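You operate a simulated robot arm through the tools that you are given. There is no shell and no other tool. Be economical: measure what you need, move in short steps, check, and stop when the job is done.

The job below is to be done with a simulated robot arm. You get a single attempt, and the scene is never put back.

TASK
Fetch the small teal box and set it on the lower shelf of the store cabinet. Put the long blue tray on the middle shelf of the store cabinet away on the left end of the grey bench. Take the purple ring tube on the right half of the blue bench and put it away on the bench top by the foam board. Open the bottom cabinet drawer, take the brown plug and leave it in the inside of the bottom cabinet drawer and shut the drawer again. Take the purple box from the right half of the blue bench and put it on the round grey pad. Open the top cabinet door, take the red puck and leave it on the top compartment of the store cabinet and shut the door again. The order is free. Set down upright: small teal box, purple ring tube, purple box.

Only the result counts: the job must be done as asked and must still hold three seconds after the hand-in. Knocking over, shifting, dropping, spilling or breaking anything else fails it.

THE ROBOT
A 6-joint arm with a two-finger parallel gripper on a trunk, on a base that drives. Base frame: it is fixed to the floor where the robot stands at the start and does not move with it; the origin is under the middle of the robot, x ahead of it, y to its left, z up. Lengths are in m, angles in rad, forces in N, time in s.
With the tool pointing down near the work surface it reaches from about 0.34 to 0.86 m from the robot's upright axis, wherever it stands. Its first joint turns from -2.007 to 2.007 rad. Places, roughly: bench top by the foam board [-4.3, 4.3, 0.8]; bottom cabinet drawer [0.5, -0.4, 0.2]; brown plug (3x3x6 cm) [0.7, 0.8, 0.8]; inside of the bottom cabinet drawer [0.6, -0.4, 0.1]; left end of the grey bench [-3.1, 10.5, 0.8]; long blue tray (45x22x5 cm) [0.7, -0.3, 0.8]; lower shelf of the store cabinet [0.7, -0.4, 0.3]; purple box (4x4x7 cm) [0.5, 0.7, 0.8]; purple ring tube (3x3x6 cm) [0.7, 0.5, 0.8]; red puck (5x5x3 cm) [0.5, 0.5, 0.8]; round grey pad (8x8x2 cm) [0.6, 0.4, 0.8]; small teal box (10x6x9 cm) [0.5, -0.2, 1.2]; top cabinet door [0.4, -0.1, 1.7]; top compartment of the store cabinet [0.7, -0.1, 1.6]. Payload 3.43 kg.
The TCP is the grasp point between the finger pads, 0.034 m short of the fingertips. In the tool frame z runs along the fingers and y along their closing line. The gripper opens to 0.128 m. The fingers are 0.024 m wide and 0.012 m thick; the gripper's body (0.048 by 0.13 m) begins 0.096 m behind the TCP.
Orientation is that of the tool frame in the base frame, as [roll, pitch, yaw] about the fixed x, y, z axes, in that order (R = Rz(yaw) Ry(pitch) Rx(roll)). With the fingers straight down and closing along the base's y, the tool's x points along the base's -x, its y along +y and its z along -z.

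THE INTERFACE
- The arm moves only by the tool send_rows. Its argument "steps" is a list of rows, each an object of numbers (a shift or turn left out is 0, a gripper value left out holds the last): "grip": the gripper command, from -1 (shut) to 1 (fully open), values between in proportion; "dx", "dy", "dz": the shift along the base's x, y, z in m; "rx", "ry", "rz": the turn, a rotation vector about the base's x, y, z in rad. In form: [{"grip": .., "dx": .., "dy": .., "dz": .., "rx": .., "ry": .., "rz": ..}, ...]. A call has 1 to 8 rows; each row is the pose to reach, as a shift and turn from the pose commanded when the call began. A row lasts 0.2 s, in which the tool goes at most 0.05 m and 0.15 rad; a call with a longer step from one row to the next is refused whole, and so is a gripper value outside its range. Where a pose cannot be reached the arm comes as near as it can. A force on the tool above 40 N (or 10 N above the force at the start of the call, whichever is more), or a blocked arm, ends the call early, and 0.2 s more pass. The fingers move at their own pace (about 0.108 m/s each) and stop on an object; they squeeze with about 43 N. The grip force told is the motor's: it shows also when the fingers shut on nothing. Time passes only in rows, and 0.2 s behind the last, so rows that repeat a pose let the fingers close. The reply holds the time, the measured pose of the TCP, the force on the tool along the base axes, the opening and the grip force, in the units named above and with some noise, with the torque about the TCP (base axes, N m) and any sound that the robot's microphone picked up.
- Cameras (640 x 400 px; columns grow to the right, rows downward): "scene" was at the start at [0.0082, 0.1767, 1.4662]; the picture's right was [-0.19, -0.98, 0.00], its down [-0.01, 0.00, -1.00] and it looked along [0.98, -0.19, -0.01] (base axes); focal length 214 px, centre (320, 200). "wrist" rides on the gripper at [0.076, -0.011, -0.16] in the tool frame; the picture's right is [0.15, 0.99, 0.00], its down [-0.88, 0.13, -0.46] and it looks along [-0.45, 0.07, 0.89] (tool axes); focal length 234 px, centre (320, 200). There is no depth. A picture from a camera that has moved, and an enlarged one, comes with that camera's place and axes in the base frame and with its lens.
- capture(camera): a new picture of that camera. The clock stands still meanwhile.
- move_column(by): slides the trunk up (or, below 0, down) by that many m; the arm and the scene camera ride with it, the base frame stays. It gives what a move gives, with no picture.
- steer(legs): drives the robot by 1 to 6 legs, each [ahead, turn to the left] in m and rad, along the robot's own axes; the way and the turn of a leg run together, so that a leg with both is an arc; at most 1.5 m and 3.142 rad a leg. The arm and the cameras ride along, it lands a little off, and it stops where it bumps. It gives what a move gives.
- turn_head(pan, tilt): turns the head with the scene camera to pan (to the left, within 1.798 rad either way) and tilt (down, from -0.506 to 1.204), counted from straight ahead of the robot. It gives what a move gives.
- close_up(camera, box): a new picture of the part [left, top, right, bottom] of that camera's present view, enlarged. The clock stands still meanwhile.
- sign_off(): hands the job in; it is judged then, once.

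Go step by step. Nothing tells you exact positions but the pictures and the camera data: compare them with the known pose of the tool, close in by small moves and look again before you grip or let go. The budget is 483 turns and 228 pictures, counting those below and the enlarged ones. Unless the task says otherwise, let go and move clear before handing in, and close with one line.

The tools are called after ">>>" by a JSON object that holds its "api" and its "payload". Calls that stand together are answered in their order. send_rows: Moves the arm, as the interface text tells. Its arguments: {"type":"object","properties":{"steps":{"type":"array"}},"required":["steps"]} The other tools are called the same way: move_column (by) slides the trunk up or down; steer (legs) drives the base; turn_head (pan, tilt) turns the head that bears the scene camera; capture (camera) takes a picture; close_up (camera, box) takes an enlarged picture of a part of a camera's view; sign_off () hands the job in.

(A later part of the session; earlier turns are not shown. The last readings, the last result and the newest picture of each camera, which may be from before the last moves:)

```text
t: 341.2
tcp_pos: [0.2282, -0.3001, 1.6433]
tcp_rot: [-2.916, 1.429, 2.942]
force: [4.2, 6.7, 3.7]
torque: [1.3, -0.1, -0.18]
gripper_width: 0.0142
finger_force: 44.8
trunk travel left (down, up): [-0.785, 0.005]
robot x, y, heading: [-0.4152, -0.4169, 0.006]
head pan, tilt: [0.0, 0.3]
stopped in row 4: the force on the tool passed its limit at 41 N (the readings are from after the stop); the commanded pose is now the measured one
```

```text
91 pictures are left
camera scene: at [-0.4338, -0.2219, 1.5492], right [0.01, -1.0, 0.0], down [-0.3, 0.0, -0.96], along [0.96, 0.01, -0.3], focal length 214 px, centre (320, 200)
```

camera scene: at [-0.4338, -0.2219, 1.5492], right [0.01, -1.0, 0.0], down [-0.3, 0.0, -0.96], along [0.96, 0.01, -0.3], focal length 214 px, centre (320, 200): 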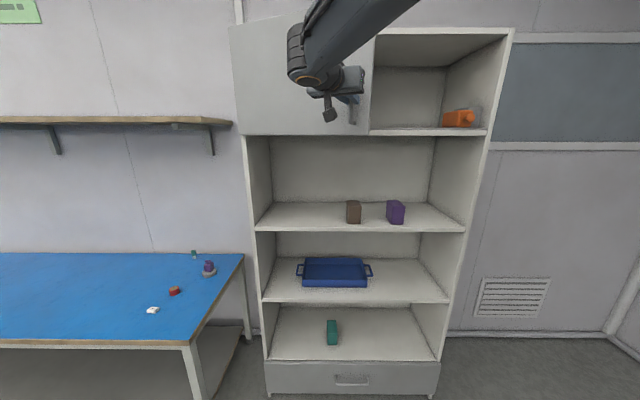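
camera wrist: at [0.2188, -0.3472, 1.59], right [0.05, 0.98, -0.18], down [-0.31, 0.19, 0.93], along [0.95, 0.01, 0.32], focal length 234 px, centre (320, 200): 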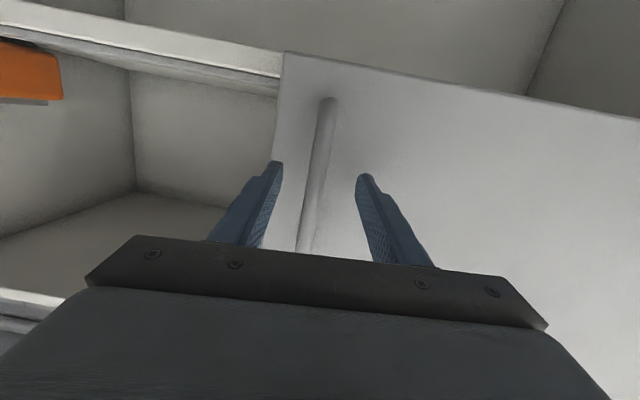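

>>> {"api": "capture", "payload": {"camera": "wrist"}}

```text
90 pictures are left
camera wrist: at [0.0703, -0.2402, 1.5892], right [0.39, 0.9, -0.18], down [-0.24, 0.28, 0.93], along [0.89, -0.32, 0.32], focal length 234 px, centre (320, 200)
```

wrist: 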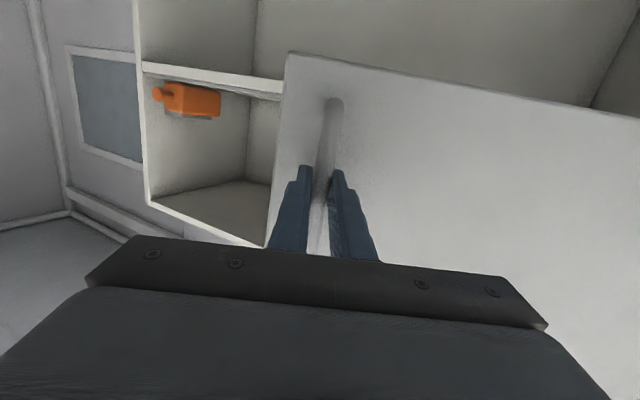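

The door is opening (about 21°). I continue along the arc.

>>> {"api": "send_rows", "payload": {"steps": [{"dx": -0.0199, "dy": 0.0109, "rz": -0.05}, {"dx": -0.0393, "dy": 0.0228, "rz": -0.1}, {"dx": -0.0581, "dy": 0.0357, "rz": -0.15}, {"dx": -0.0761, "dy": 0.0496, "rz": -0.2}, {"dx": -0.0935, "dy": 0.0643, "rz": -0.25}, {"dx": -0.1101, "dy": 0.0797, "rz": -0.3}]}}

```text
t: 342.8
tcp_pos: [0.12, -0.2165, 1.6429]
tcp_rot: [-2.9, 1.433, 2.655]
force: [8.4, 7.6, 0.3]
torque: [0.86, -0.87, -0.08]
gripper_width: 0.0144
finger_force: 44.8
trunk travel left (down, up): [-0.785, 0.005]
robot x, y, heading: [-0.4151, -0.4147, 0.013]
head pan, tilt: [0.0, 0.3]
stopped in row 6: the force on the tool passed its limit at 41 N (the readings are from after the stop); the commanded pose is now the measured one
```

>>> {"api": "send_rows", "payload": {"steps": [{"dx": -0.0156, "dy": 0.0162, "rz": -0.05}, {"dx": -0.0304, "dy": 0.0332, "rz": -0.1}, {"dx": -0.0443, "dy": 0.051, "rz": -0.15}, {"dx": -0.0574, "dy": 0.0694, "rz": -0.2}, {"dx": -0.0694, "dy": 0.0884, "rz": -0.25}]}}

>>> {"api": "capture", "payload": {"camera": "wrist"}}

>>> {"api": "capture", "payload": {"camera": "scene"}}

```text
t: 344.1
tcp_pos: [0.0546, -0.1255, 1.6418]
tcp_rot: [-2.922, 1.435, 2.388]
force: [13.6, 7.2, -0.5]
torque: [0.78, -0.91, 0.01]
gripper_width: 0.0142
finger_force: 44.9
trunk travel left (down, up): [-0.785, 0.005]
robot x, y, heading: [-0.415, -0.4134, 0.012]
head pan, tilt: [0.0, 0.3]
stopped in row 5: the force on the tool passed its limit at 40 N (the readings are from after the stop); the commanded pose is now the measured one
```

```text
89 pictures are left
camera wrist: at [-0.0512, 0.0064, 1.5884], right [0.8, 0.57, -0.17], down [-0.06, 0.36, 0.93], along [0.6, -0.73, 0.33], focal length 234 px, centre (320, 200)
```

wrist: 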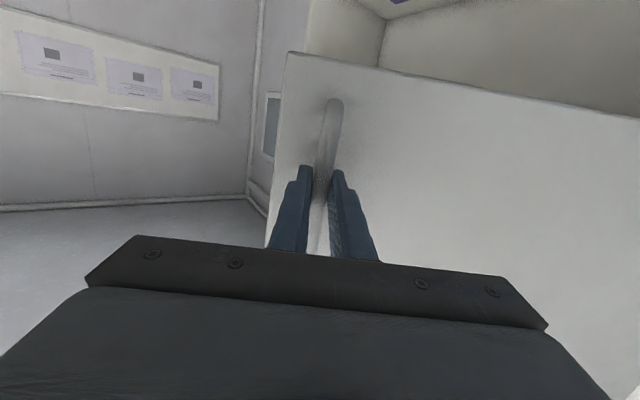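

```text
88 pictures are left
camera scene: at [-0.4326, -0.221, 1.5492], right [0.01, -1.0, 0.0], down [-0.3, 0.0, -0.95], along [0.95, 0.01, -0.3], focal length 214 px, centre (320, 200)
```

scene: 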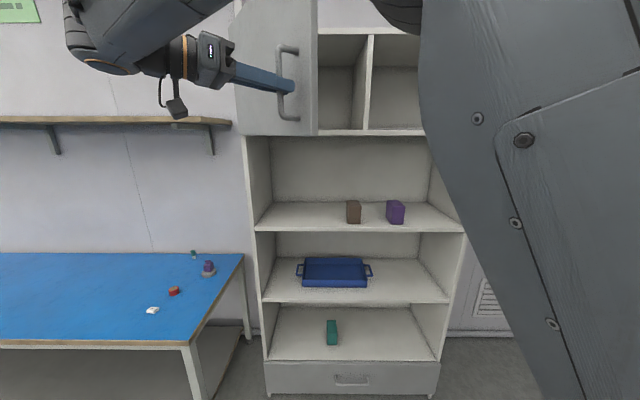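

About 53° open. I continue the arc.

>>> {"api": "send_rows", "payload": {"steps": [{"dx": -0.011, "dy": 0.0194, "rz": -0.05}, {"dx": -0.021, "dy": 0.0393, "rz": -0.1}, {"dx": -0.03, "dy": 0.0597, "rz": -0.15}, {"dx": -0.038, "dy": 0.0806, "rz": -0.2}, {"dx": -0.0449, "dy": 0.1017, "rz": -0.25}, {"dx": -0.0507, "dy": 0.1232, "rz": -0.3}, {"dx": -0.0555, "dy": 0.145, "rz": -0.35}, {"dx": -0.0592, "dy": 0.167, "rz": -0.4}]}}

>>> {"api": "capture", "payload": {"camera": "scene"}}

```text
t: 344.9
tcp_pos: [0.0526, -0.1218, 1.6419]
tcp_rot: [-3.055, 1.437, 2.17]
force: [-26.8, -15.8, 1.2]
torque: [0.96, -0.54, -0.45]
gripper_width: 0.0138
finger_force: 44.5
out of reach, approached as far as the arm can: row 1, 2, 3
trunk travel left (down, up): [-0.785, 0.005]
robot x, y, heading: [-0.4151, -0.4162, 0.013]
head pan, tilt: [0.0, 0.3]
stopped in row 3: the force on the tool passed its limit at 69 N (the readings are from after the stop); the commanded pose is now the measured one
```

```text
87 pictures are left
camera scene: at [-0.4375, -0.2235, 1.5495], right [0.01, -1.0, 0.0], down [-0.29, 0.0, -0.96], along [0.96, 0.01, -0.29], focal length 214 px, centre (320, 200)
```

scene: 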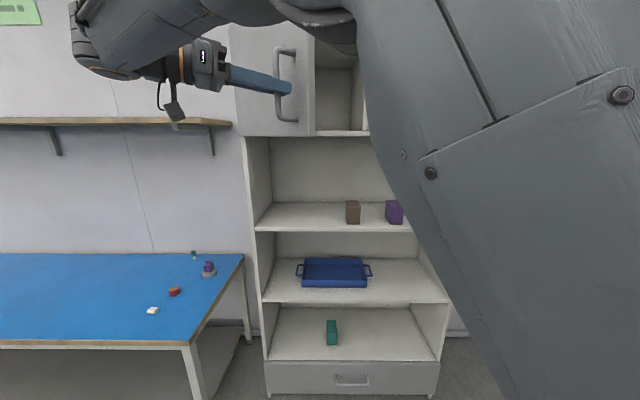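

The arm is at its limit; I release the handle and withdraw along the tool axis.

>>> {"api": "send_rows", "payload": {"steps": [{"grip": 0.2}, {}, {}]}}

>>> {"api": "send_rows", "payload": {"steps": [{"dx": -0.02, "dy": 0.022}, {"dx": -0.04, "dy": 0.045}, {"dx": -0.06, "dy": 0.07}, {"dx": -0.08, "dy": 0.09}, {"dx": -0.08, "dy": 0.09}]}}

>>> {"api": "capture", "payload": {"camera": "scene"}}

```text
t: 345.7
tcp_pos: [0.0575, -0.1181, 1.6391]
tcp_rot: [-3.016, 1.437, 2.211]
force: [-0.2, -0.6, -0.3]
torque: [0.03, -0.02, 0.0]
gripper_width: 0.0768
finger_force: 0.1
trunk travel left (down, up): [-0.785, 0.005]
robot x, y, heading: [-0.4149, -0.4166, 0.011]
head pan, tilt: [0.0, 0.3]
```

```text
t: 346.9
tcp_pos: [0.0485, -0.0844, 1.6158]
tcp_rot: [-3.103, 1.43, 2.182]
force: [0.2, -1.5, 1.1]
torque: [0.14, 0.04, 0.06]
gripper_width: 0.0767
finger_force: 0.1
out of reach, approached as far as the arm can: row 1, 2, 3, 4, 5
trunk travel left (down, up): [-0.785, 0.005]
robot x, y, heading: [-0.4155, -0.4139, 0.013]
head pan, tilt: [0.0, 0.3]
```

```text
86 pictures are left
camera scene: at [-0.4345, -0.2245, 1.5499], right [0.01, -1.0, 0.0], down [-0.3, 0.0, -0.96], along [0.96, 0.01, -0.3], focal length 214 px, centre (320, 200)
```

scene: 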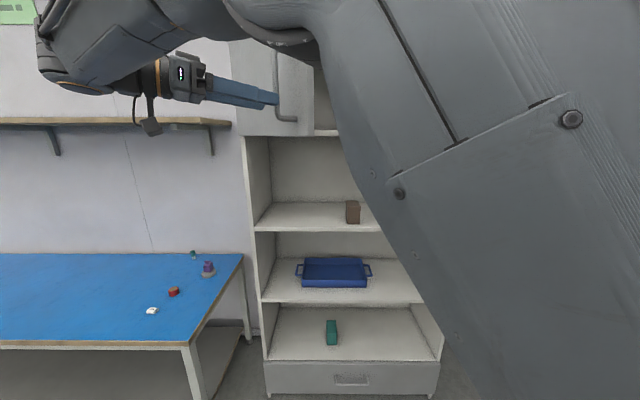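

>>> {"api": "capture", "payload": {"camera": "wrist"}}

```text
85 pictures are left
camera wrist: at [-0.0516, 0.052, 1.5625], right [0.82, 0.55, -0.15], down [-0.06, 0.35, 0.94], along [0.57, -0.76, 0.32], focal length 234 px, centre (320, 200)
```

wrist: 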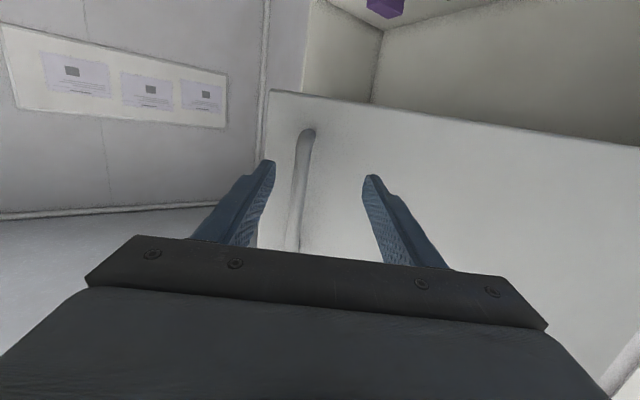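

Driving straight back will slide the fingers off the handle. I back off 0.25 m.

>>> {"api": "steer", "payload": {"legs": [[-0.25, 0]]}}

>>> {"api": "capture", "payload": {"camera": "scene"}}

```text
t: 348.7
tcp_pos: [-0.1992, -0.0852, 1.6134]
tcp_rot: [-3.075, 1.431, 2.204]
force: [-0.7, 0.8, 0.5]
torque: [0.0, -0.01, -0.03]
gripper_width: 0.0767
finger_force: 0.0
trunk travel left (down, up): [-0.785, 0.005]
robot x, y, heading: [-0.6658, -0.4173, 0.008]
head pan, tilt: [0.0, 0.3]
```

```text
84 pictures are left
camera scene: at [-0.683, -0.2237, 1.5495], right [0.01, -1.0, 0.0], down [-0.3, 0.0, -0.96], along [0.96, 0.01, -0.3], focal length 214 px, centre (320, 200)
```

scene: 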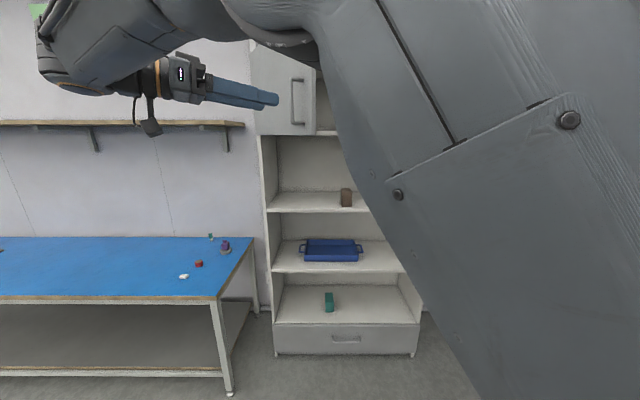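

Free of the handle. I unwind the tool to face +x in front of the robot.

>>> {"api": "send_rows", "payload": {"steps": [{"rz": 0.12, "dx": 0.0, "dy": -0.02}, {"rz": 0.24, "dx": 0.01, "dy": -0.05}, {"rz": 0.36, "dx": 0.03, "dy": -0.09}, {"rz": 0.48, "dx": 0.06, "dy": -0.13}, {"rz": 0.6, "dx": 0.09, "dy": -0.17}, {"rz": 0.72, "dx": 0.12, "dy": -0.21}, {"rz": 0.84, "dx": 0.15, "dy": -0.25}, {"rz": 0.93, "dx": 0.17, "dy": -0.29}]}}

>>> {"api": "capture", "payload": {"camera": "scene"}}

```text
t: 350.5
tcp_pos: [-0.03, -0.3745, 1.617]
tcp_rot: [-3.071, 1.43, 3.138]
force: [-0.5, 0.4, 0.3]
torque: [0.01, -0.02, -0.03]
gripper_width: 0.0767
finger_force: 0.1
trunk travel left (down, up): [-0.785, 0.005]
robot x, y, heading: [-0.6633, -0.4174, 0.002]
head pan, tilt: [0.0, 0.3]
```

```text
83 pictures are left
camera scene: at [-0.6833, -0.2236, 1.5495], right [0.01, -1.0, 0.0], down [-0.3, 0.0, -0.96], along [0.96, 0.01, -0.3], focal length 214 px, centre (320, 200)
```

scene: 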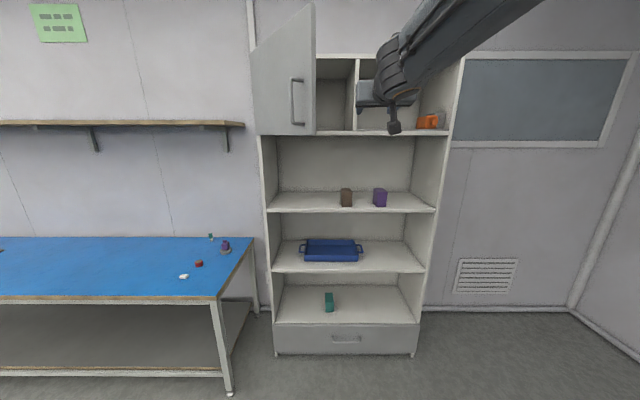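

The door stands at ~53°. I will push it further open with closed fingers against its inner edge, sweeping +y.

>>> {"api": "steer", "payload": {"legs": [[0.13, 0]]}}

>>> {"api": "send_rows", "payload": {"steps": [{"grip": -1, "dy": 0.04}, {"dy": 0.08}, {"dy": 0.11}, {"dy": 0.14}, {"dy": 0.17}, {"dy": 0.2}, {"dy": 0.23}, {"dy": 0.26}]}}

>>> {"api": "capture", "payload": {"camera": "scene"}}

```text
t: 351.8
tcp_pos: [0.1045, -0.3728, 1.6168]
tcp_rot: [-3.078, 1.43, 3.134]
force: [0.5, 0.3, -0.4]
torque: [0.0, -0.02, 0.0]
gripper_width: 0.0767
finger_force: 0.0
trunk travel left (down, up): [-0.785, 0.005]
robot x, y, heading: [-0.5317, -0.4147, 0.004]
head pan, tilt: [0.0, 0.3]
```

```text
t: 353.2
tcp_pos: [0.1014, -0.1806, 1.6148]
tcp_rot: [-3.089, 1.431, 3.119]
force: [-29.0, -14.7, -4.7]
torque: [0.31, -1.46, 2.47]
gripper_width: 0.0002
finger_force: 33.3
trunk travel left (down, up): [-0.785, 0.005]
robot x, y, heading: [-0.5339, -0.4178, 0.006]
head pan, tilt: [0.0, 0.3]
stopped in row 7: the force on the tool passed its limit at 52 N (the readings are from after the stop); the commanded pose is now the measured one
```

```text
82 pictures are left
camera scene: at [-0.5521, -0.2249, 1.5498], right [0.01, -1.0, 0.0], down [-0.29, 0.0, -0.96], along [0.96, 0.01, -0.29], focal length 214 px, centre (320, 200)
```

scene: 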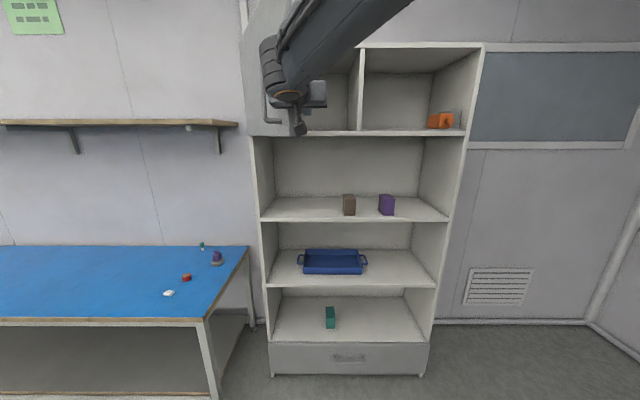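

The door edge met the gripper body front. I move back 9 cm so only the fingers push, then continue sweeping.

>>> {"api": "send_rows", "payload": {"steps": [{"dy": -0.01, "dx": -0.02}, {"dy": -0.01, "dx": -0.05}, {"dy": -0.01, "dx": -0.085}, {"dy": 0.02, "dx": -0.085}, {"dy": 0.05, "dx": -0.085}, {"dy": 0.08, "dx": -0.085}, {"dy": 0.11, "dx": -0.085}, {"dy": 0.14, "dx": -0.085}]}}

>>> {"api": "capture", "payload": {"camera": "scene"}}

```text
t: 354.3
tcp_pos: [0.0157, -0.1532, 1.6131]
tcp_rot: [-3.095, 1.426, 3.107]
force: [-29.2, -15.8, -0.9]
torque: [0.19, -0.39, 0.6]
gripper_width: 0.0
finger_force: 33.2
trunk travel left (down, up): [-0.785, 0.005]
robot x, y, heading: [-0.5342, -0.4185, 0.006]
head pan, tilt: [0.0, 0.3]
stopped in row 5: the force on the tool passed its limit at 59 N (the readings are from after the stop); the commanded pose is now the measured one
```

```text
81 pictures are left
camera scene: at [-0.5523, -0.2253, 1.5498], right [0.01, -1.0, 0.0], down [-0.29, 0.0, -0.96], along [0.96, 0.01, -0.29], focal length 214 px, centre (320, 200)
```

scene: 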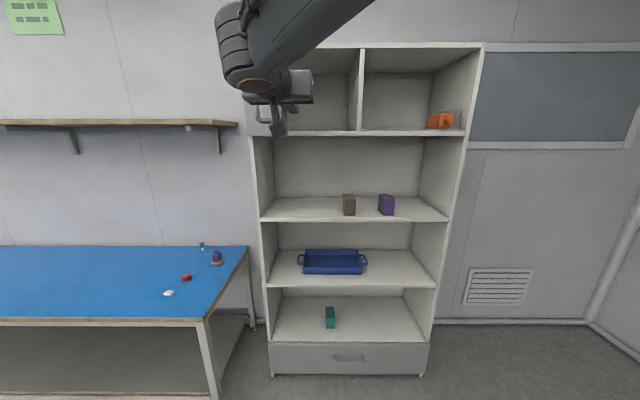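

The fingers only press on the door's edge face. I back off right, yaw the tool left parallel to the door, and go in behind its inner face.

>>> {"api": "send_rows", "payload": {"steps": [{"dx": -0.02, "dy": -0.04}, {"dx": -0.02, "dy": -0.075}, {"dx": -0.02, "dy": -0.075, "rz": 0.12}, {"dx": -0.01, "dy": -0.075, "rz": 0.25}, {"dx": 0.0, "dy": -0.07, "rz": 0.38}, {"dx": 0.0, "dy": -0.07, "rz": 0.52}, {"dx": 0.0, "dy": -0.07, "rz": 0.56}]}}

>>> {"api": "capture", "payload": {"camera": "scene"}}

>>> {"api": "capture", "payload": {"camera": "wrist"}}

```text
t: 355.9
tcp_pos: [0.0201, -0.2196, 1.6124]
tcp_rot: [-3.067, 1.426, -2.585]
force: [-0.1, -0.6, -0.9]
torque: [-0.02, 0.0, 0.0]
gripper_width: 0.0
finger_force: 32.1
out of reach, approached as far as the arm can: row 6
trunk travel left (down, up): [-0.785, 0.005]
robot x, y, heading: [-0.528, -0.4161, 0.007]
head pan, tilt: [0.0, 0.3]
```

```text
80 pictures are left
camera scene: at [-0.5495, -0.2231, 1.5495], right [0.01, -1.0, 0.0], down [-0.3, 0.0, -0.96], along [0.96, 0.01, -0.3], focal length 214 px, centre (320, 200)
```

scene: 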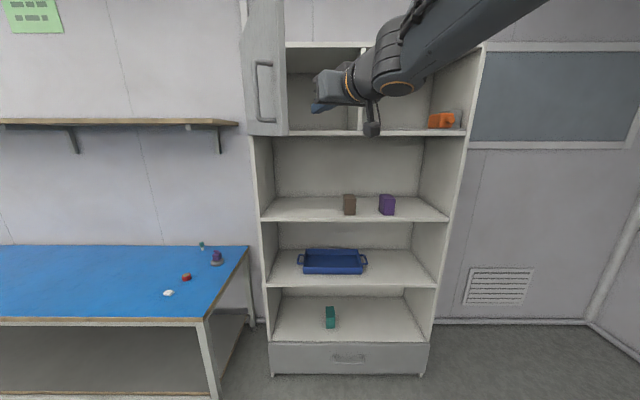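

```text
79 pictures are left
camera wrist: at [-0.1235, -0.3072, 1.5593], right [-0.48, 0.87, -0.16], down [-0.35, -0.03, 0.94], along [0.81, 0.5, 0.32], focal length 234 px, centre (320, 200)
```

wrist: 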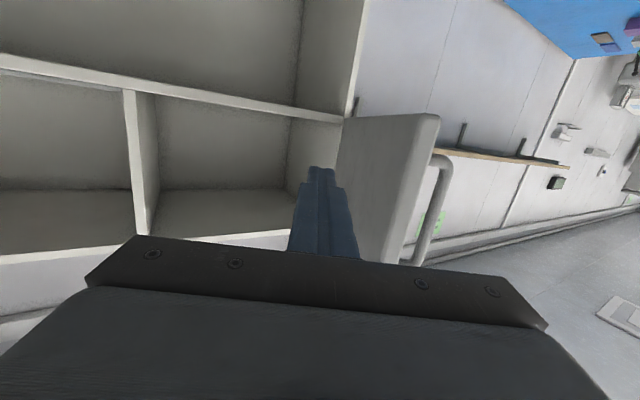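

The fingers are behind the door's inner face. I advance slightly and push it open along the arc.

>>> {"api": "send_rows", "payload": {"steps": [{"dx": 0.025, "dy": 0.015}, {"dx": 0.045, "dy": 0.027}, {"dx": 0.028, "dy": 0.062, "rz": -0.05}, {"dx": 0.01, "dy": 0.097, "rz": -0.14}, {"dx": -0.004, "dy": 0.135, "rz": -0.23}, {"dx": -0.015, "dy": 0.173, "rz": -0.32}, {"dx": -0.022, "dy": 0.212, "rz": -0.42}, {"dx": -0.025, "dy": 0.252, "rz": -0.51}]}}

>>> {"api": "capture", "payload": {"camera": "scene"}}

>>> {"api": "capture", "payload": {"camera": "wrist"}}

```text
t: 357.7
tcp_pos: [-0.0055, 0.0317, 1.6112]
tcp_rot: [-3.069, 1.425, -3.102]
force: [-0.7, -1.5, -0.1]
torque: [0.02, 0.06, 0.08]
gripper_width: 0.0
finger_force: 32.8
out of reach, approached as far as the arm can: row 3, 4
trunk travel left (down, up): [-0.785, 0.005]
robot x, y, heading: [-0.5329, -0.4207, 0.01]
head pan, tilt: [0.0, 0.3]
```

```text
78 pictures are left
camera scene: at [-0.5495, -0.2237, 1.5496], right [0.01, -1.0, 0.0], down [-0.3, 0.0, -0.96], along [0.96, 0.01, -0.3], focal length 214 px, centre (320, 200)
```

scene: 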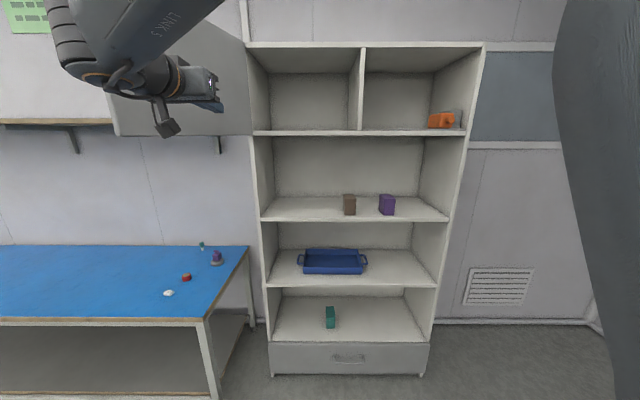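

```text
77 pictures are left
camera wrist: at [-0.1743, 0.0264, 1.5596], right [0.01, 0.99, -0.16], down [-0.32, 0.15, 0.94], along [0.95, 0.04, 0.32], focal length 234 px, centre (320, 200)
```

wrist: 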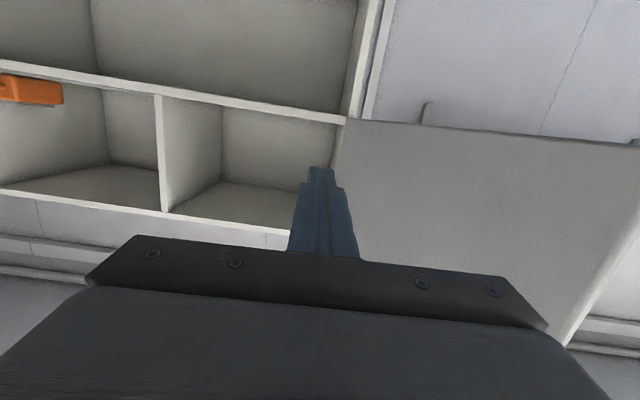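

The door swung to about 107°. I withdraw the tool and prepare a 45° tool pitch for the puck.

>>> {"api": "send_rows", "payload": {"steps": [{"dx": -0.01, "dy": -0.04}, {"dx": -0.02, "dy": -0.08}, {"dx": -0.02, "dy": -0.12}, {"dx": -0.01, "dy": -0.16}, {"dx": 0.0, "dy": -0.2}, {"dx": 0.02, "dy": -0.24}, {"dx": 0.04, "dy": -0.28}, {"dx": 0.06, "dy": -0.32}]}}

>>> {"api": "steer", "payload": {"legs": [[-0.35, 0]]}}

>>> {"api": "send_rows", "payload": {"steps": [{"dz": -0.04, "ry": 0.08}, {"dz": -0.08, "ry": 0.16}, {"dz": -0.12, "ry": 0.24}, {"dz": -0.16, "ry": 0.32}, {"dz": -0.2, "ry": 0.4}, {"dz": -0.24, "ry": 0.48}, {"dz": -0.28, "ry": 0.56}, {"dz": -0.32, "ry": 0.64, "grip": 0.4}]}}

>>> {"api": "capture", "payload": {"camera": "scene"}}

```text
t: 359.5
tcp_pos: [0.056, -0.2859, 1.6123]
tcp_rot: [-3.075, 1.425, -3.103]
force: [-0.3, -0.2, -0.2]
torque: [0.01, 0.0, 0.0]
gripper_width: 0.0002
finger_force: 33.6
trunk travel left (down, up): [-0.785, 0.005]
robot x, y, heading: [-0.5333, -0.4203, 0.008]
head pan, tilt: [0.0, 0.3]
```

```text
t: 361.8
tcp_pos: [-0.3003, -0.2883, 1.6133]
tcp_rot: [-3.073, 1.425, -3.099]
force: [-0.2, -0.2, -0.3]
torque: [-0.03, -0.02, 0.01]
gripper_width: 0.0
finger_force: 32.8
trunk travel left (down, up): [-0.785, 0.005]
robot x, y, heading: [-0.8865, -0.4201, 0.012]
head pan, tilt: [0.0, 0.3]
```

```text
t: 363.6
tcp_pos: [-0.2999, -0.2847, 1.2941]
tcp_rot: [-3.109, 0.784, -3.134]
force: [-0.4, 0.2, 0.0]
torque: [-0.01, -0.02, 0.02]
gripper_width: 0.0811
finger_force: 0.1
trunk travel left (down, up): [-0.785, 0.005]
robot x, y, heading: [-0.8873, -0.421, 0.008]
head pan, tilt: [0.0, 0.3]
```

```text
76 pictures are left
camera scene: at [-0.9062, -0.2261, 1.5495], right [0.01, -1.0, 0.0], down [-0.3, 0.0, -0.96], along [0.96, 0.01, -0.3], focal length 214 px, centre (320, 200)
```

scene: 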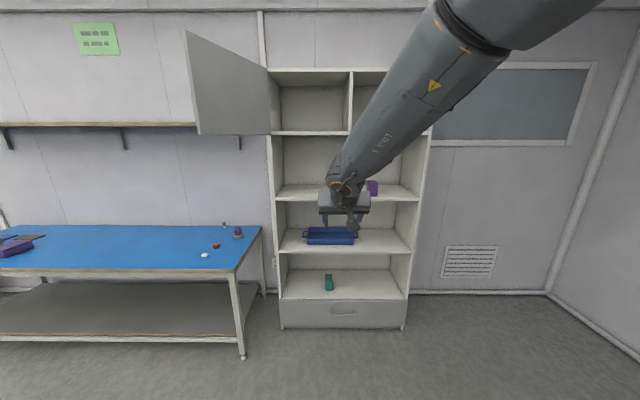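

The door holds open. I lower the trunk 0.3 m and drive to the bench for the puck, staying left of the open door.

>>> {"api": "move_column", "payload": {"by": -0.3}}

>>> {"api": "steer", "payload": {"legs": [[0, 1.52], [1.06, 0], [0, -1.528], [0.5, 0]]}}

>>> {"api": "capture", "payload": {"camera": "scene"}}

>>> {"api": "capture", "payload": {"camera": "wrist"}}

```text
t: 366.6
tcp_pos: [-0.301, -0.2881, 0.9928]
tcp_rot: [-3.108, 0.785, -3.132]
force: [-0.2, 0.0, -0.2]
torque: [0.03, -0.02, 0.02]
gripper_width: 0.0894
finger_force: 0.1
trunk travel left (down, up): [-0.485, 0.305]
robot x, y, heading: [-0.8866, -0.4173, 0.002]
head pan, tilt: [0.0, 0.3]
```

```text
t: 382.0
tcp_pos: [0.2789, 0.7772, 0.9927]
tcp_rot: [-3.108, 0.787, -3.14]
force: [0.9, 0.2, 0.3]
torque: [0.0, -0.04, -0.01]
gripper_width: 0.0898
finger_force: 0.0
trunk travel left (down, up): [-0.485, 0.305]
robot x, y, heading: [-0.3074, 0.649, 0.003]
head pan, tilt: [0.0, 0.3]
```

```text
75 pictures are left
camera scene: at [-0.2419, 0.8444, 1.2495], right [0.0, -1.0, 0.0], down [-0.3, 0.0, -0.96], along [0.96, 0.0, -0.3], focal length 214 px, centre (320, 200)
```

scene: 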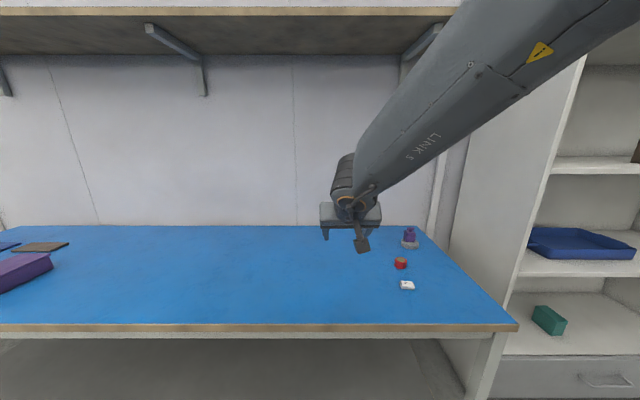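

```text
74 pictures are left
camera wrist: at [0.1132, 0.7728, 1.0519], right [-0.08, 0.99, -0.13], down [0.3, 0.15, 0.94], along [0.95, 0.04, -0.31], focal length 234 px, centre (320, 200)
```

wrist: 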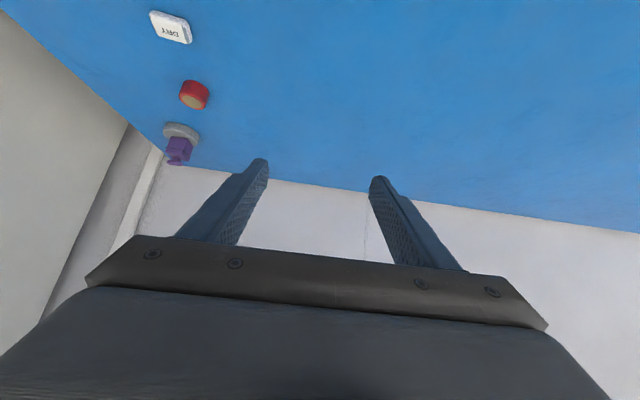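

>>> {"api": "send_rows", "payload": {"steps": [{"dx": 0.028, "dy": -0.038}, {"dx": 0.056, "dy": -0.076}, {"dx": 0.084, "dy": -0.114}, {"dx": 0.112, "dy": -0.152}, {"dx": 0.14, "dy": -0.19}, {"dx": 0.15, "dy": -0.228}, {"dx": 0.15, "dy": -0.228, "dz": -0.04}, {"dx": 0.15, "dy": -0.228, "dz": -0.07}]}}

>>> {"api": "capture", "payload": {"camera": "wrist"}}

>>> {"api": "close_up", "payload": {"camera": "scene", "box": [320, 180, 520, 320]}}

```text
t: 383.8
tcp_pos: [0.429, 0.5452, 0.9252]
tcp_rot: [-3.139, 0.791, 3.101]
force: [-1.1, -0.4, -0.3]
torque: [-0.08, -0.07, 0.08]
gripper_width: 0.0897
finger_force: 0.0
out of reach, approached as far as the arm can: row 4, 5, 6, 7
trunk travel left (down, up): [-0.485, 0.305]
robot x, y, heading: [-0.3089, 0.6511, -0.001]
head pan, tilt: [0.0, 0.3]
```

```text
73 pictures are left
camera wrist: at [0.2623, 0.5428, 0.9823], right [-0.06, 0.99, -0.11], down [0.3, 0.12, 0.95], along [0.95, 0.03, -0.31], focal length 234 px, centre (320, 200)
```

wrist: 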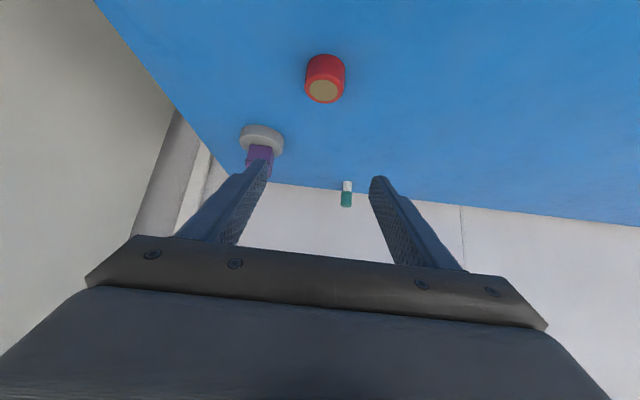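

```text
2.86 times, centred on (420, 250) of scene
camera zoom: at [-0.2424, 0.8446, 1.2495], right [0.0, -1.0, 0.0], down [-0.3, 0.0, -0.96], along [0.96, 0.0, -0.3], focal length 613 px, centre (34, 57)
```

zoom: 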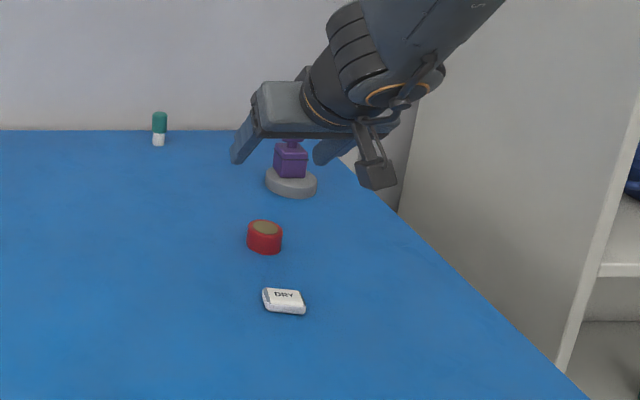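

Puck at (0.45, 0.544). I descend straight so the fingertips straddle it.

>>> {"api": "send_rows", "payload": {"steps": [{"dz": -0.04}, {"dz": -0.08}, {"dz": -0.1}, {"dz": -0.108}, {"dz": -0.112}, {"dz": -0.112}]}}

>>> {"api": "capture", "payload": {"camera": "wrist"}}

>>> {"api": "close_up", "payload": {"camera": "scene", "box": [360, 210, 460, 290]}}

```text
t: 385.2
tcp_pos: [0.4313, 0.5494, 0.8108]
tcp_rot: [-3.108, 0.787, -3.14]
force: [0.1, -0.3, -0.4]
torque: [-0.02, -0.02, -0.01]
gripper_width: 0.0897
finger_force: 0.0
trunk travel left (down, up): [-0.485, 0.305]
robot x, y, heading: [-0.3059, 0.651, 0.002]
head pan, tilt: [0.0, 0.3]
```

```text
71 pictures are left
camera wrist: at [0.264, 0.5439, 0.87], right [-0.08, 0.99, -0.13], down [0.3, 0.15, 0.94], along [0.95, 0.04, -0.31], focal length 234 px, centre (320, 200)
```

wrist: 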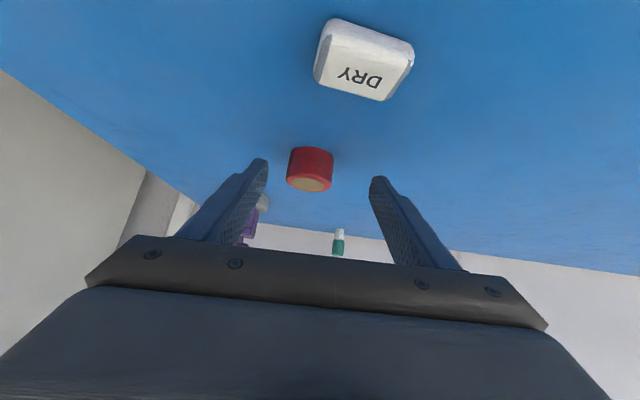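

```text
5.00 times, centred on (410, 250) of scene
camera zoom: at [-0.2419, 0.8443, 1.2495], right [0.0, -1.0, 0.0], down [-0.3, 0.0, -0.96], along [0.96, 0.0, -0.3], focal length 1072 px, centre (-130, -50)
```

zoom: 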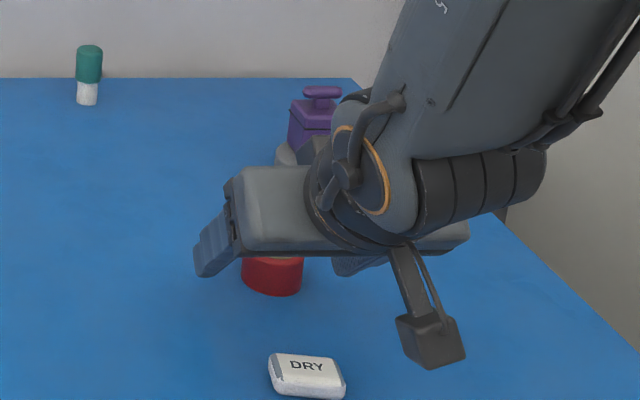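

Puck is between the fingertips. I shift 6 mm and close.

>>> {"api": "send_rows", "payload": {"steps": [{"dy": -0.007, "dx": 0.0}, {"dy": -0.007}, {"dy": -0.007, "grip": -1}, {"dy": -0.007}, {"dy": -0.007}, {"dy": -0.007}]}}

>>> {"api": "capture", "payload": {"camera": "wrist"}}

```text
t: 386.6
tcp_pos: [0.4299, 0.5414, 0.8113]
tcp_rot: [-3.109, 0.785, -3.141]
force: [-0.2, -0.4, 0.4]
torque: [0.02, -0.02, -0.05]
gripper_width: 0.0002
finger_force: 32.9
trunk travel left (down, up): [-0.485, 0.305]
robot x, y, heading: [-0.3074, 0.6503, 0.002]
head pan, tilt: [0.0, 0.3]
```

```text
69 pictures are left
camera wrist: at [0.2632, 0.5372, 0.8708], right [-0.08, 0.99, -0.13], down [0.3, 0.15, 0.94], along [0.95, 0.04, -0.31], focal length 234 px, centre (320, 200)
```

wrist: 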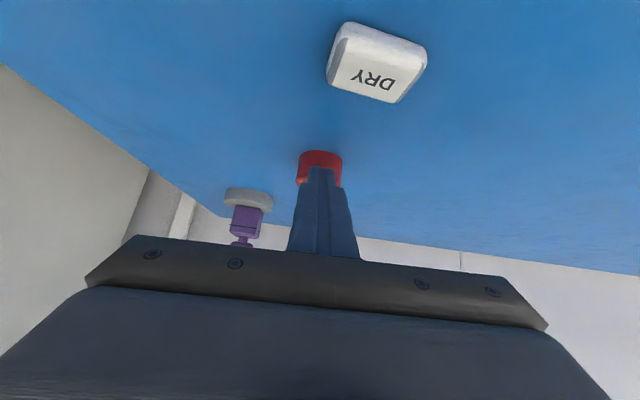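

The fingers closed above the puck — bench is lower than assumed (~0.765). I rise, reopen and go lower and slightly further.

>>> {"api": "send_rows", "payload": {"steps": [{"dz": 0.02, "dx": -0.01}, {"dz": 0.04, "dx": -0.02}, {"dz": 0.04, "dx": -0.02, "grip": 0.3}, {"dz": 0.04, "dx": -0.02}, {"dz": 0.04, "dx": -0.02}]}}

>>> {"api": "capture", "payload": {"camera": "wrist"}}

```text
t: 387.8
tcp_pos: [0.409, 0.5417, 0.8523]
tcp_rot: [-3.108, 0.785, -3.14]
force: [-0.3, 0.6, -0.8]
torque: [-0.03, 0.03, -0.01]
gripper_width: 0.0832
finger_force: 0.1
trunk travel left (down, up): [-0.485, 0.305]
robot x, y, heading: [-0.3073, 0.6505, 0.001]
head pan, tilt: [0.0, 0.3]
```

```text
68 pictures are left
camera wrist: at [0.2429, 0.5364, 0.9114], right [-0.08, 0.99, -0.13], down [0.3, 0.15, 0.94], along [0.95, 0.04, -0.31], focal length 234 px, centre (320, 200)
```

wrist: 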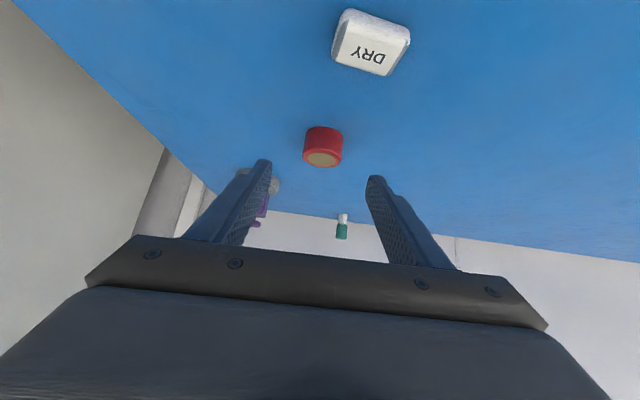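

Puck is at (0.47, 0.541) with its top at z≈0.79. I go in along the tool axis.

>>> {"api": "send_rows", "payload": {"steps": [{"dx": 0.02, "dz": -0.02}, {"dx": 0.035, "dz": -0.035}, {"dx": 0.04, "dz": -0.045}, {"dx": 0.04, "dz": -0.05}, {"dx": 0.04, "dz": -0.055}, {"dx": 0.04, "dz": -0.055}]}}

>>> {"api": "capture", "payload": {"camera": "wrist"}}

```text
t: 389.2
tcp_pos: [0.4496, 0.5423, 0.7963]
tcp_rot: [-3.108, 0.786, -3.14]
force: [0.5, -0.4, 0.4]
torque: [0.06, -0.02, -0.01]
gripper_width: 0.083
finger_force: 0.1
trunk travel left (down, up): [-0.485, 0.305]
robot x, y, heading: [-0.3077, 0.6463, 0.002]
head pan, tilt: [0.0, 0.3]
```

```text
67 pictures are left
camera wrist: at [0.283, 0.5372, 0.855], right [-0.08, 0.99, -0.13], down [0.3, 0.15, 0.94], along [0.95, 0.04, -0.31], focal length 234 px, centre (320, 200)
```

wrist: 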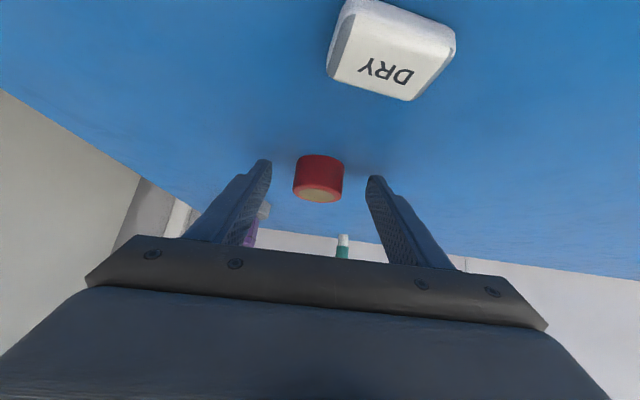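

>>> {"api": "send_rows", "payload": {"steps": [{"grip": -1, "dx": 0.003}, {"dx": 0.003}, {"dx": 0.003}, {"dx": 0.003}]}}

>>> {"api": "capture", "payload": {"camera": "wrist"}}

```text
t: 390.2
tcp_pos: [0.451, 0.5426, 0.7952]
tcp_rot: [-3.109, 0.786, -3.139]
force: [-0.7, -0.2, 1.2]
torque: [0.08, -0.02, 0.03]
gripper_width: 0.0432
finger_force: 43.1
trunk travel left (down, up): [-0.485, 0.305]
robot x, y, heading: [-0.3098, 0.652, -0.0]
head pan, tilt: [0.0, 0.3]
```

```text
66 pictures are left
camera wrist: at [0.2858, 0.5374, 0.8555], right [-0.08, 0.99, -0.13], down [0.3, 0.15, 0.94], along [0.95, 0.04, -0.31], focal length 234 px, centre (320, 200)
```

wrist: 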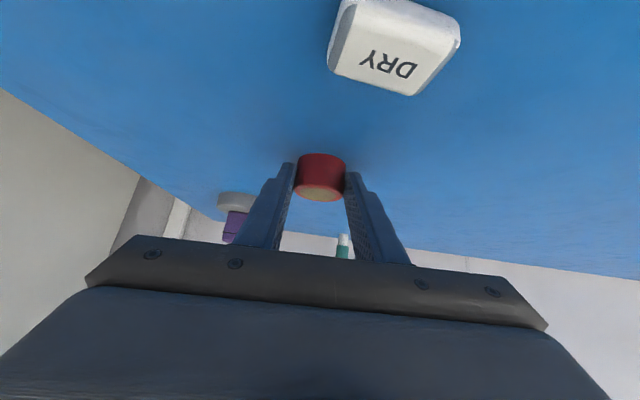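

Gripped. I lift and check.

>>> {"api": "send_rows", "payload": {"steps": [{"dz": 0.02}, {"dz": 0.05}, {"dz": 0.09}, {"dz": 0.13}, {"dz": 0.16}]}}

>>> {"api": "capture", "payload": {"camera": "wrist"}}

>>> {"api": "close_up", "payload": {"camera": "scene", "box": [300, 150, 500, 290]}}

```text
t: 391.4
tcp_pos: [0.4543, 0.5414, 0.9545]
tcp_rot: [-3.116, 0.785, 3.132]
force: [-1.1, -0.7, -1.3]
torque: [0.0, 0.02, 0.05]
gripper_width: 0.0429
finger_force: 43.3
trunk travel left (down, up): [-0.485, 0.305]
robot x, y, heading: [-0.3053, 0.6479, 0.001]
head pan, tilt: [0.0, 0.3]
```

```text
65 pictures are left
camera wrist: at [0.2887, 0.5369, 1.0145], right [-0.08, 0.99, -0.12], down [0.3, 0.14, 0.94], along [0.95, 0.04, -0.31], focal length 234 px, centre (320, 200)
```

wrist: 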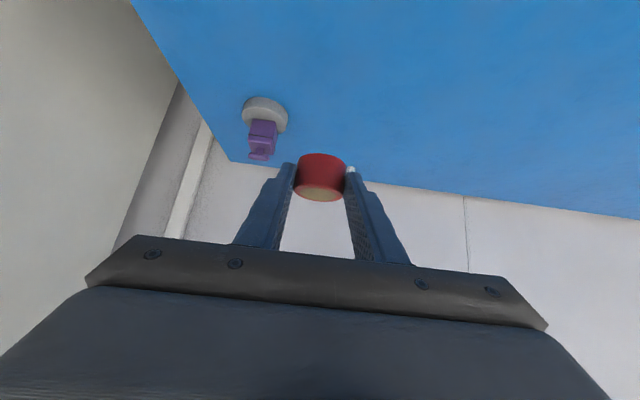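

```text
2.86 times, centred on (400, 220) of scene
camera zoom: at [-0.2416, 0.8442, 1.2495], right [0.0, -1.0, 0.0], down [-0.3, 0.0, -0.96], along [0.96, 0.0, -0.3], focal length 613 px, centre (91, 143)
```

zoom: 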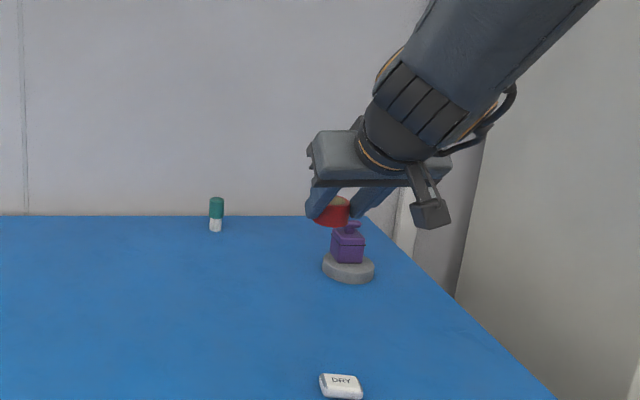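

The puck is in hand, whole. I retract and drive back to the cabinet.

>>> {"api": "send_rows", "payload": {"steps": [{"dx": -0.035, "dy": 0.02}, {"dx": -0.07, "dy": 0.04}, {"dx": -0.105, "dy": 0.06}, {"dx": -0.13, "dy": 0.08}, {"dx": -0.13, "dy": 0.08}]}}

>>> {"api": "steer", "payload": {"legs": [[-0.55, 0], [0, -1.571], [0.95, 0], [0, 1.571]]}}

>>> {"api": "move_column", "payload": {"by": 0.3}}

>>> {"api": "capture", "payload": {"camera": "scene"}}

```text
t: 392.6
tcp_pos: [0.3243, 0.6248, 0.9544]
tcp_rot: [-3.108, 0.784, 3.141]
force: [0.2, 0.2, -0.7]
torque: [-0.02, 0.02, -0.03]
gripper_width: 0.0428
finger_force: 43.2
trunk travel left (down, up): [-0.485, 0.305]
robot x, y, heading: [-0.3058, 0.6517, 0.001]
head pan, tilt: [0.0, 0.3]
```

```text
t: 408.1
tcp_pos: [-0.2614, -0.3402, 0.9555]
tcp_rot: [-3.11, 0.784, 3.121]
force: [0.6, 0.5, -2.5]
torque: [0.01, 0.04, 0.01]
gripper_width: 0.0427
finger_force: 42.3
trunk travel left (down, up): [-0.485, 0.305]
robot x, y, heading: [-0.8937, -0.3009, -0.021]
head pan, tilt: [0.0, 0.3]
```

```text
t: 411.1
tcp_pos: [-0.2616, -0.339, 1.2559]
tcp_rot: [-3.11, 0.785, 3.12]
force: [-0.2, 0.0, -0.8]
torque: [0.02, 0.0, -0.02]
gripper_width: 0.0428
finger_force: 43.2
trunk travel left (down, up): [-0.785, 0.005]
robot x, y, heading: [-0.8951, -0.2983, -0.018]
head pan, tilt: [0.0, 0.3]
```

```text
63 pictures are left
camera scene: at [-0.9066, -0.1055, 1.5495], right [-0.02, -1.0, 0.0], down [-0.3, 0.01, -0.96], along [0.96, -0.02, -0.3], focal length 214 px, centre (320, 200)
```

scene: 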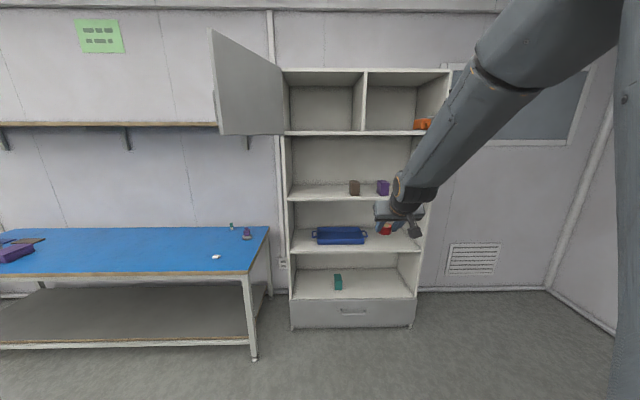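

>>> {"api": "send_rows", "payload": {"steps": [{"dz": 0.045}, {"dz": 0.09, "dy": 0.015}, {"dz": 0.135, "dy": 0.03}, {"dz": 0.18, "dy": 0.045}, {"dz": 0.225, "dy": 0.06}, {"dz": 0.27, "dy": 0.075}, {"dz": 0.315, "dy": 0.09}, {"dz": 0.36, "dy": 0.105}]}}

>>> {"api": "send_rows", "payload": {"steps": [{"dz": 0.03, "dy": 0.02}, {"dz": 0.05, "dy": 0.05}, {"dz": 0.05, "dy": 0.05}]}}

>>> {"api": "capture", "payload": {"camera": "scene"}}

>>> {"api": "capture", "payload": {"camera": "wrist"}}

```text
t: 412.9
tcp_pos: [-0.2614, -0.2331, 1.6178]
tcp_rot: [-3.11, 0.786, 3.119]
force: [-0.2, 0.3, -1.0]
torque: [0.01, 0.03, 0.01]
gripper_width: 0.0427
finger_force: 43.4
trunk travel left (down, up): [-0.785, 0.005]
robot x, y, heading: [-0.8963, -0.3012, -0.018]
head pan, tilt: [0.0, 0.3]
```

```text
t: 413.7
tcp_pos: [-0.26, -0.1833, 1.6657]
tcp_rot: [-3.108, 0.787, 3.122]
force: [-0.2, 0.3, -2.7]
torque: [-0.02, 0.04, -0.02]
gripper_width: 0.0429
finger_force: 43.8
trunk travel left (down, up): [-0.785, 0.005]
robot x, y, heading: [-0.8948, -0.3018, -0.018]
head pan, tilt: [0.0, 0.3]
```

```text
62 pictures are left
camera scene: at [-0.9066, -0.1051, 1.5495], right [-0.02, -1.0, 0.0], down [-0.3, 0.01, -0.96], along [0.96, -0.02, -0.3], focal length 214 px, centre (320, 200)
```

scene: 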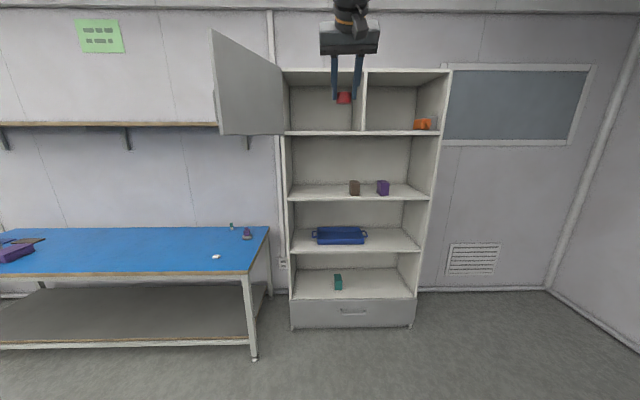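

```text
61 pictures are left
camera wrist: at [-0.4267, -0.1861, 1.7261], right [-0.06, 0.99, -0.13], down [0.31, 0.14, 0.94], along [0.95, 0.02, -0.31], focal length 234 px, centre (320, 200)
```

wrist: 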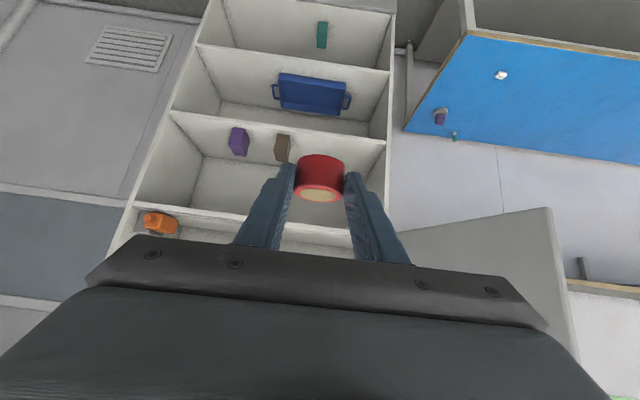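

The arm posture is good. I drive forward to put the puck in front of the compartment.

>>> {"api": "steer", "payload": {"legs": [[0.62, 0.018]]}}

>>> {"api": "capture", "payload": {"camera": "wrist"}}

>>> {"api": "capture", "payload": {"camera": "scene"}}

```text
t: 417.1
tcp_pos: [0.3379, -0.1821, 1.6669]
tcp_rot: [-3.109, 0.784, 3.136]
force: [-0.1, 0.2, -0.9]
torque: [-0.01, 0.02, 0.0]
gripper_width: 0.0427
finger_force: 43.3
trunk travel left (down, up): [-0.785, 0.005]
robot x, y, heading: [-0.2895, -0.3063, -0.001]
head pan, tilt: [0.0, 0.3]
```

```text
60 pictures are left
camera wrist: at [0.1728, -0.1862, 1.726], right [-0.08, 0.99, -0.13], down [0.3, 0.14, 0.94], along [0.95, 0.03, -0.31], focal length 234 px, centre (320, 200)
```

wrist: 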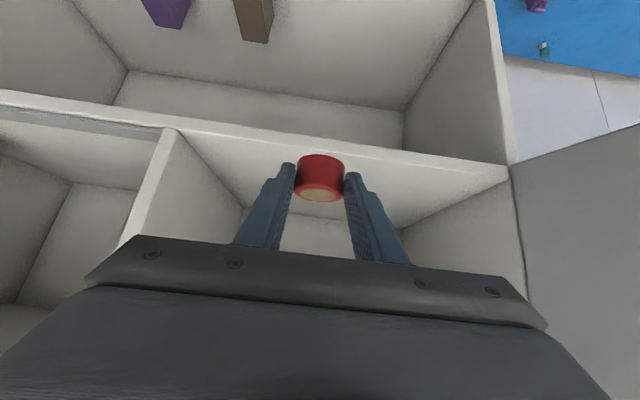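

```text
59 pictures are left
camera scene: at [-0.3084, -0.1126, 1.5495], right [0.0, -1.0, 0.0], down [-0.3, 0.0, -0.96], along [0.96, 0.0, -0.3], focal length 214 px, centre (320, 200)
```

scene: 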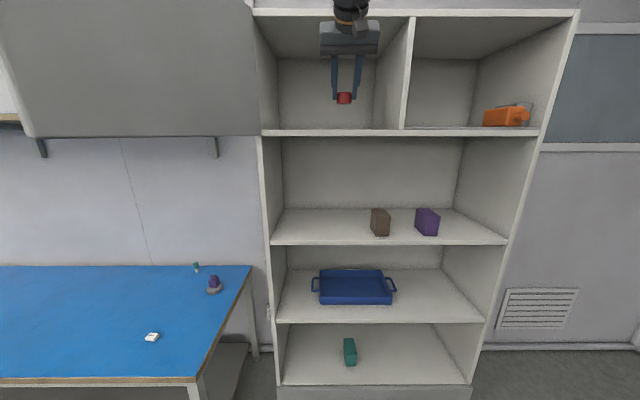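

Floor of the compartment reads z≈1.55. I move in.

>>> {"api": "steer", "payload": {"legs": [[0.09, 0]]}}

>>> {"api": "send_rows", "payload": {"steps": [{"dz": -0.035}, {"dz": -0.04, "dx": 0.03}, {"dz": -0.04, "dx": 0.06}, {"dz": -0.04, "dx": 0.09}, {"dz": -0.04, "dx": 0.12}, {"dz": -0.04, "dx": 0.15}, {"dz": -0.04, "dx": 0.15}]}}

>>> {"api": "capture", "payload": {"camera": "wrist"}}

>>> {"api": "close_up", "payload": {"camera": "scene", "box": [240, 0, 440, 150]}}

```text
t: 418.2
tcp_pos: [0.4281, -0.1803, 1.6661]
tcp_rot: [-3.109, 0.786, 3.141]
force: [-1.2, -0.2, -0.3]
torque: [0.0, 0.02, -0.06]
gripper_width: 0.0429
finger_force: 43.4
trunk travel left (down, up): [-0.785, 0.005]
robot x, y, heading: [-0.1984, -0.3076, -0.001]
head pan, tilt: [0.0, 0.3]
```

```text
t: 419.8
tcp_pos: [0.5793, -0.1817, 1.6291]
tcp_rot: [-3.108, 0.784, 3.139]
force: [1.4, 0.8, -1.3]
torque: [0.01, 0.03, 0.0]
gripper_width: 0.043
finger_force: 43.1
trunk travel left (down, up): [-0.785, 0.005]
robot x, y, heading: [-0.2016, -0.3082, -0.001]
head pan, tilt: [0.0, 0.3]
```

```text
58 pictures are left
camera wrist: at [0.4131, -0.1868, 1.6872], right [-0.08, 0.99, -0.13], down [0.3, 0.14, 0.94], along [0.95, 0.04, -0.31], focal length 234 px, centre (320, 200)
```

wrist: 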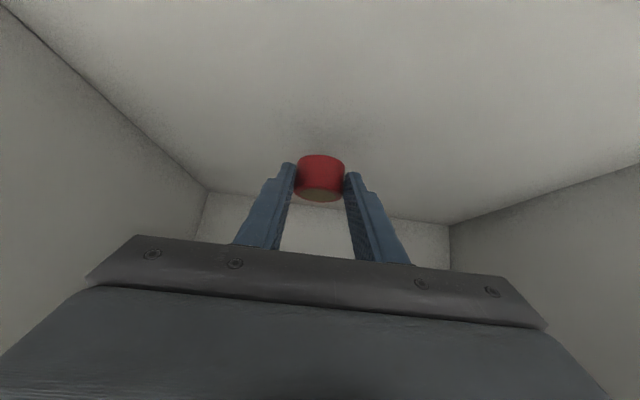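

```text
2.67 times, centred on (340, 75) of scene
camera zoom: at [-0.2181, -0.1128, 1.5495], right [0.0, -1.0, 0.0], down [-0.3, 0.0, -0.96], along [0.96, 0.0, -0.3], focal length 572 px, centre (267, 533)
```

zoom: 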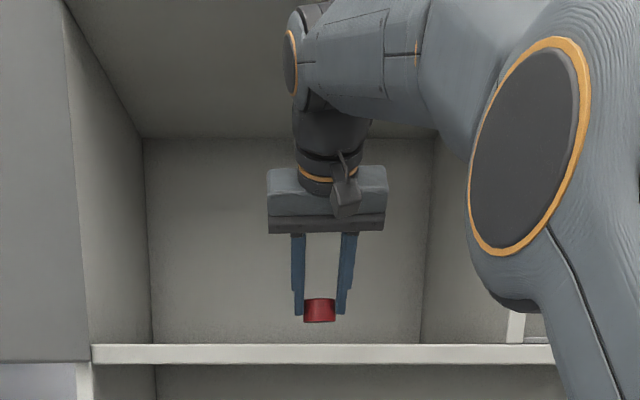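

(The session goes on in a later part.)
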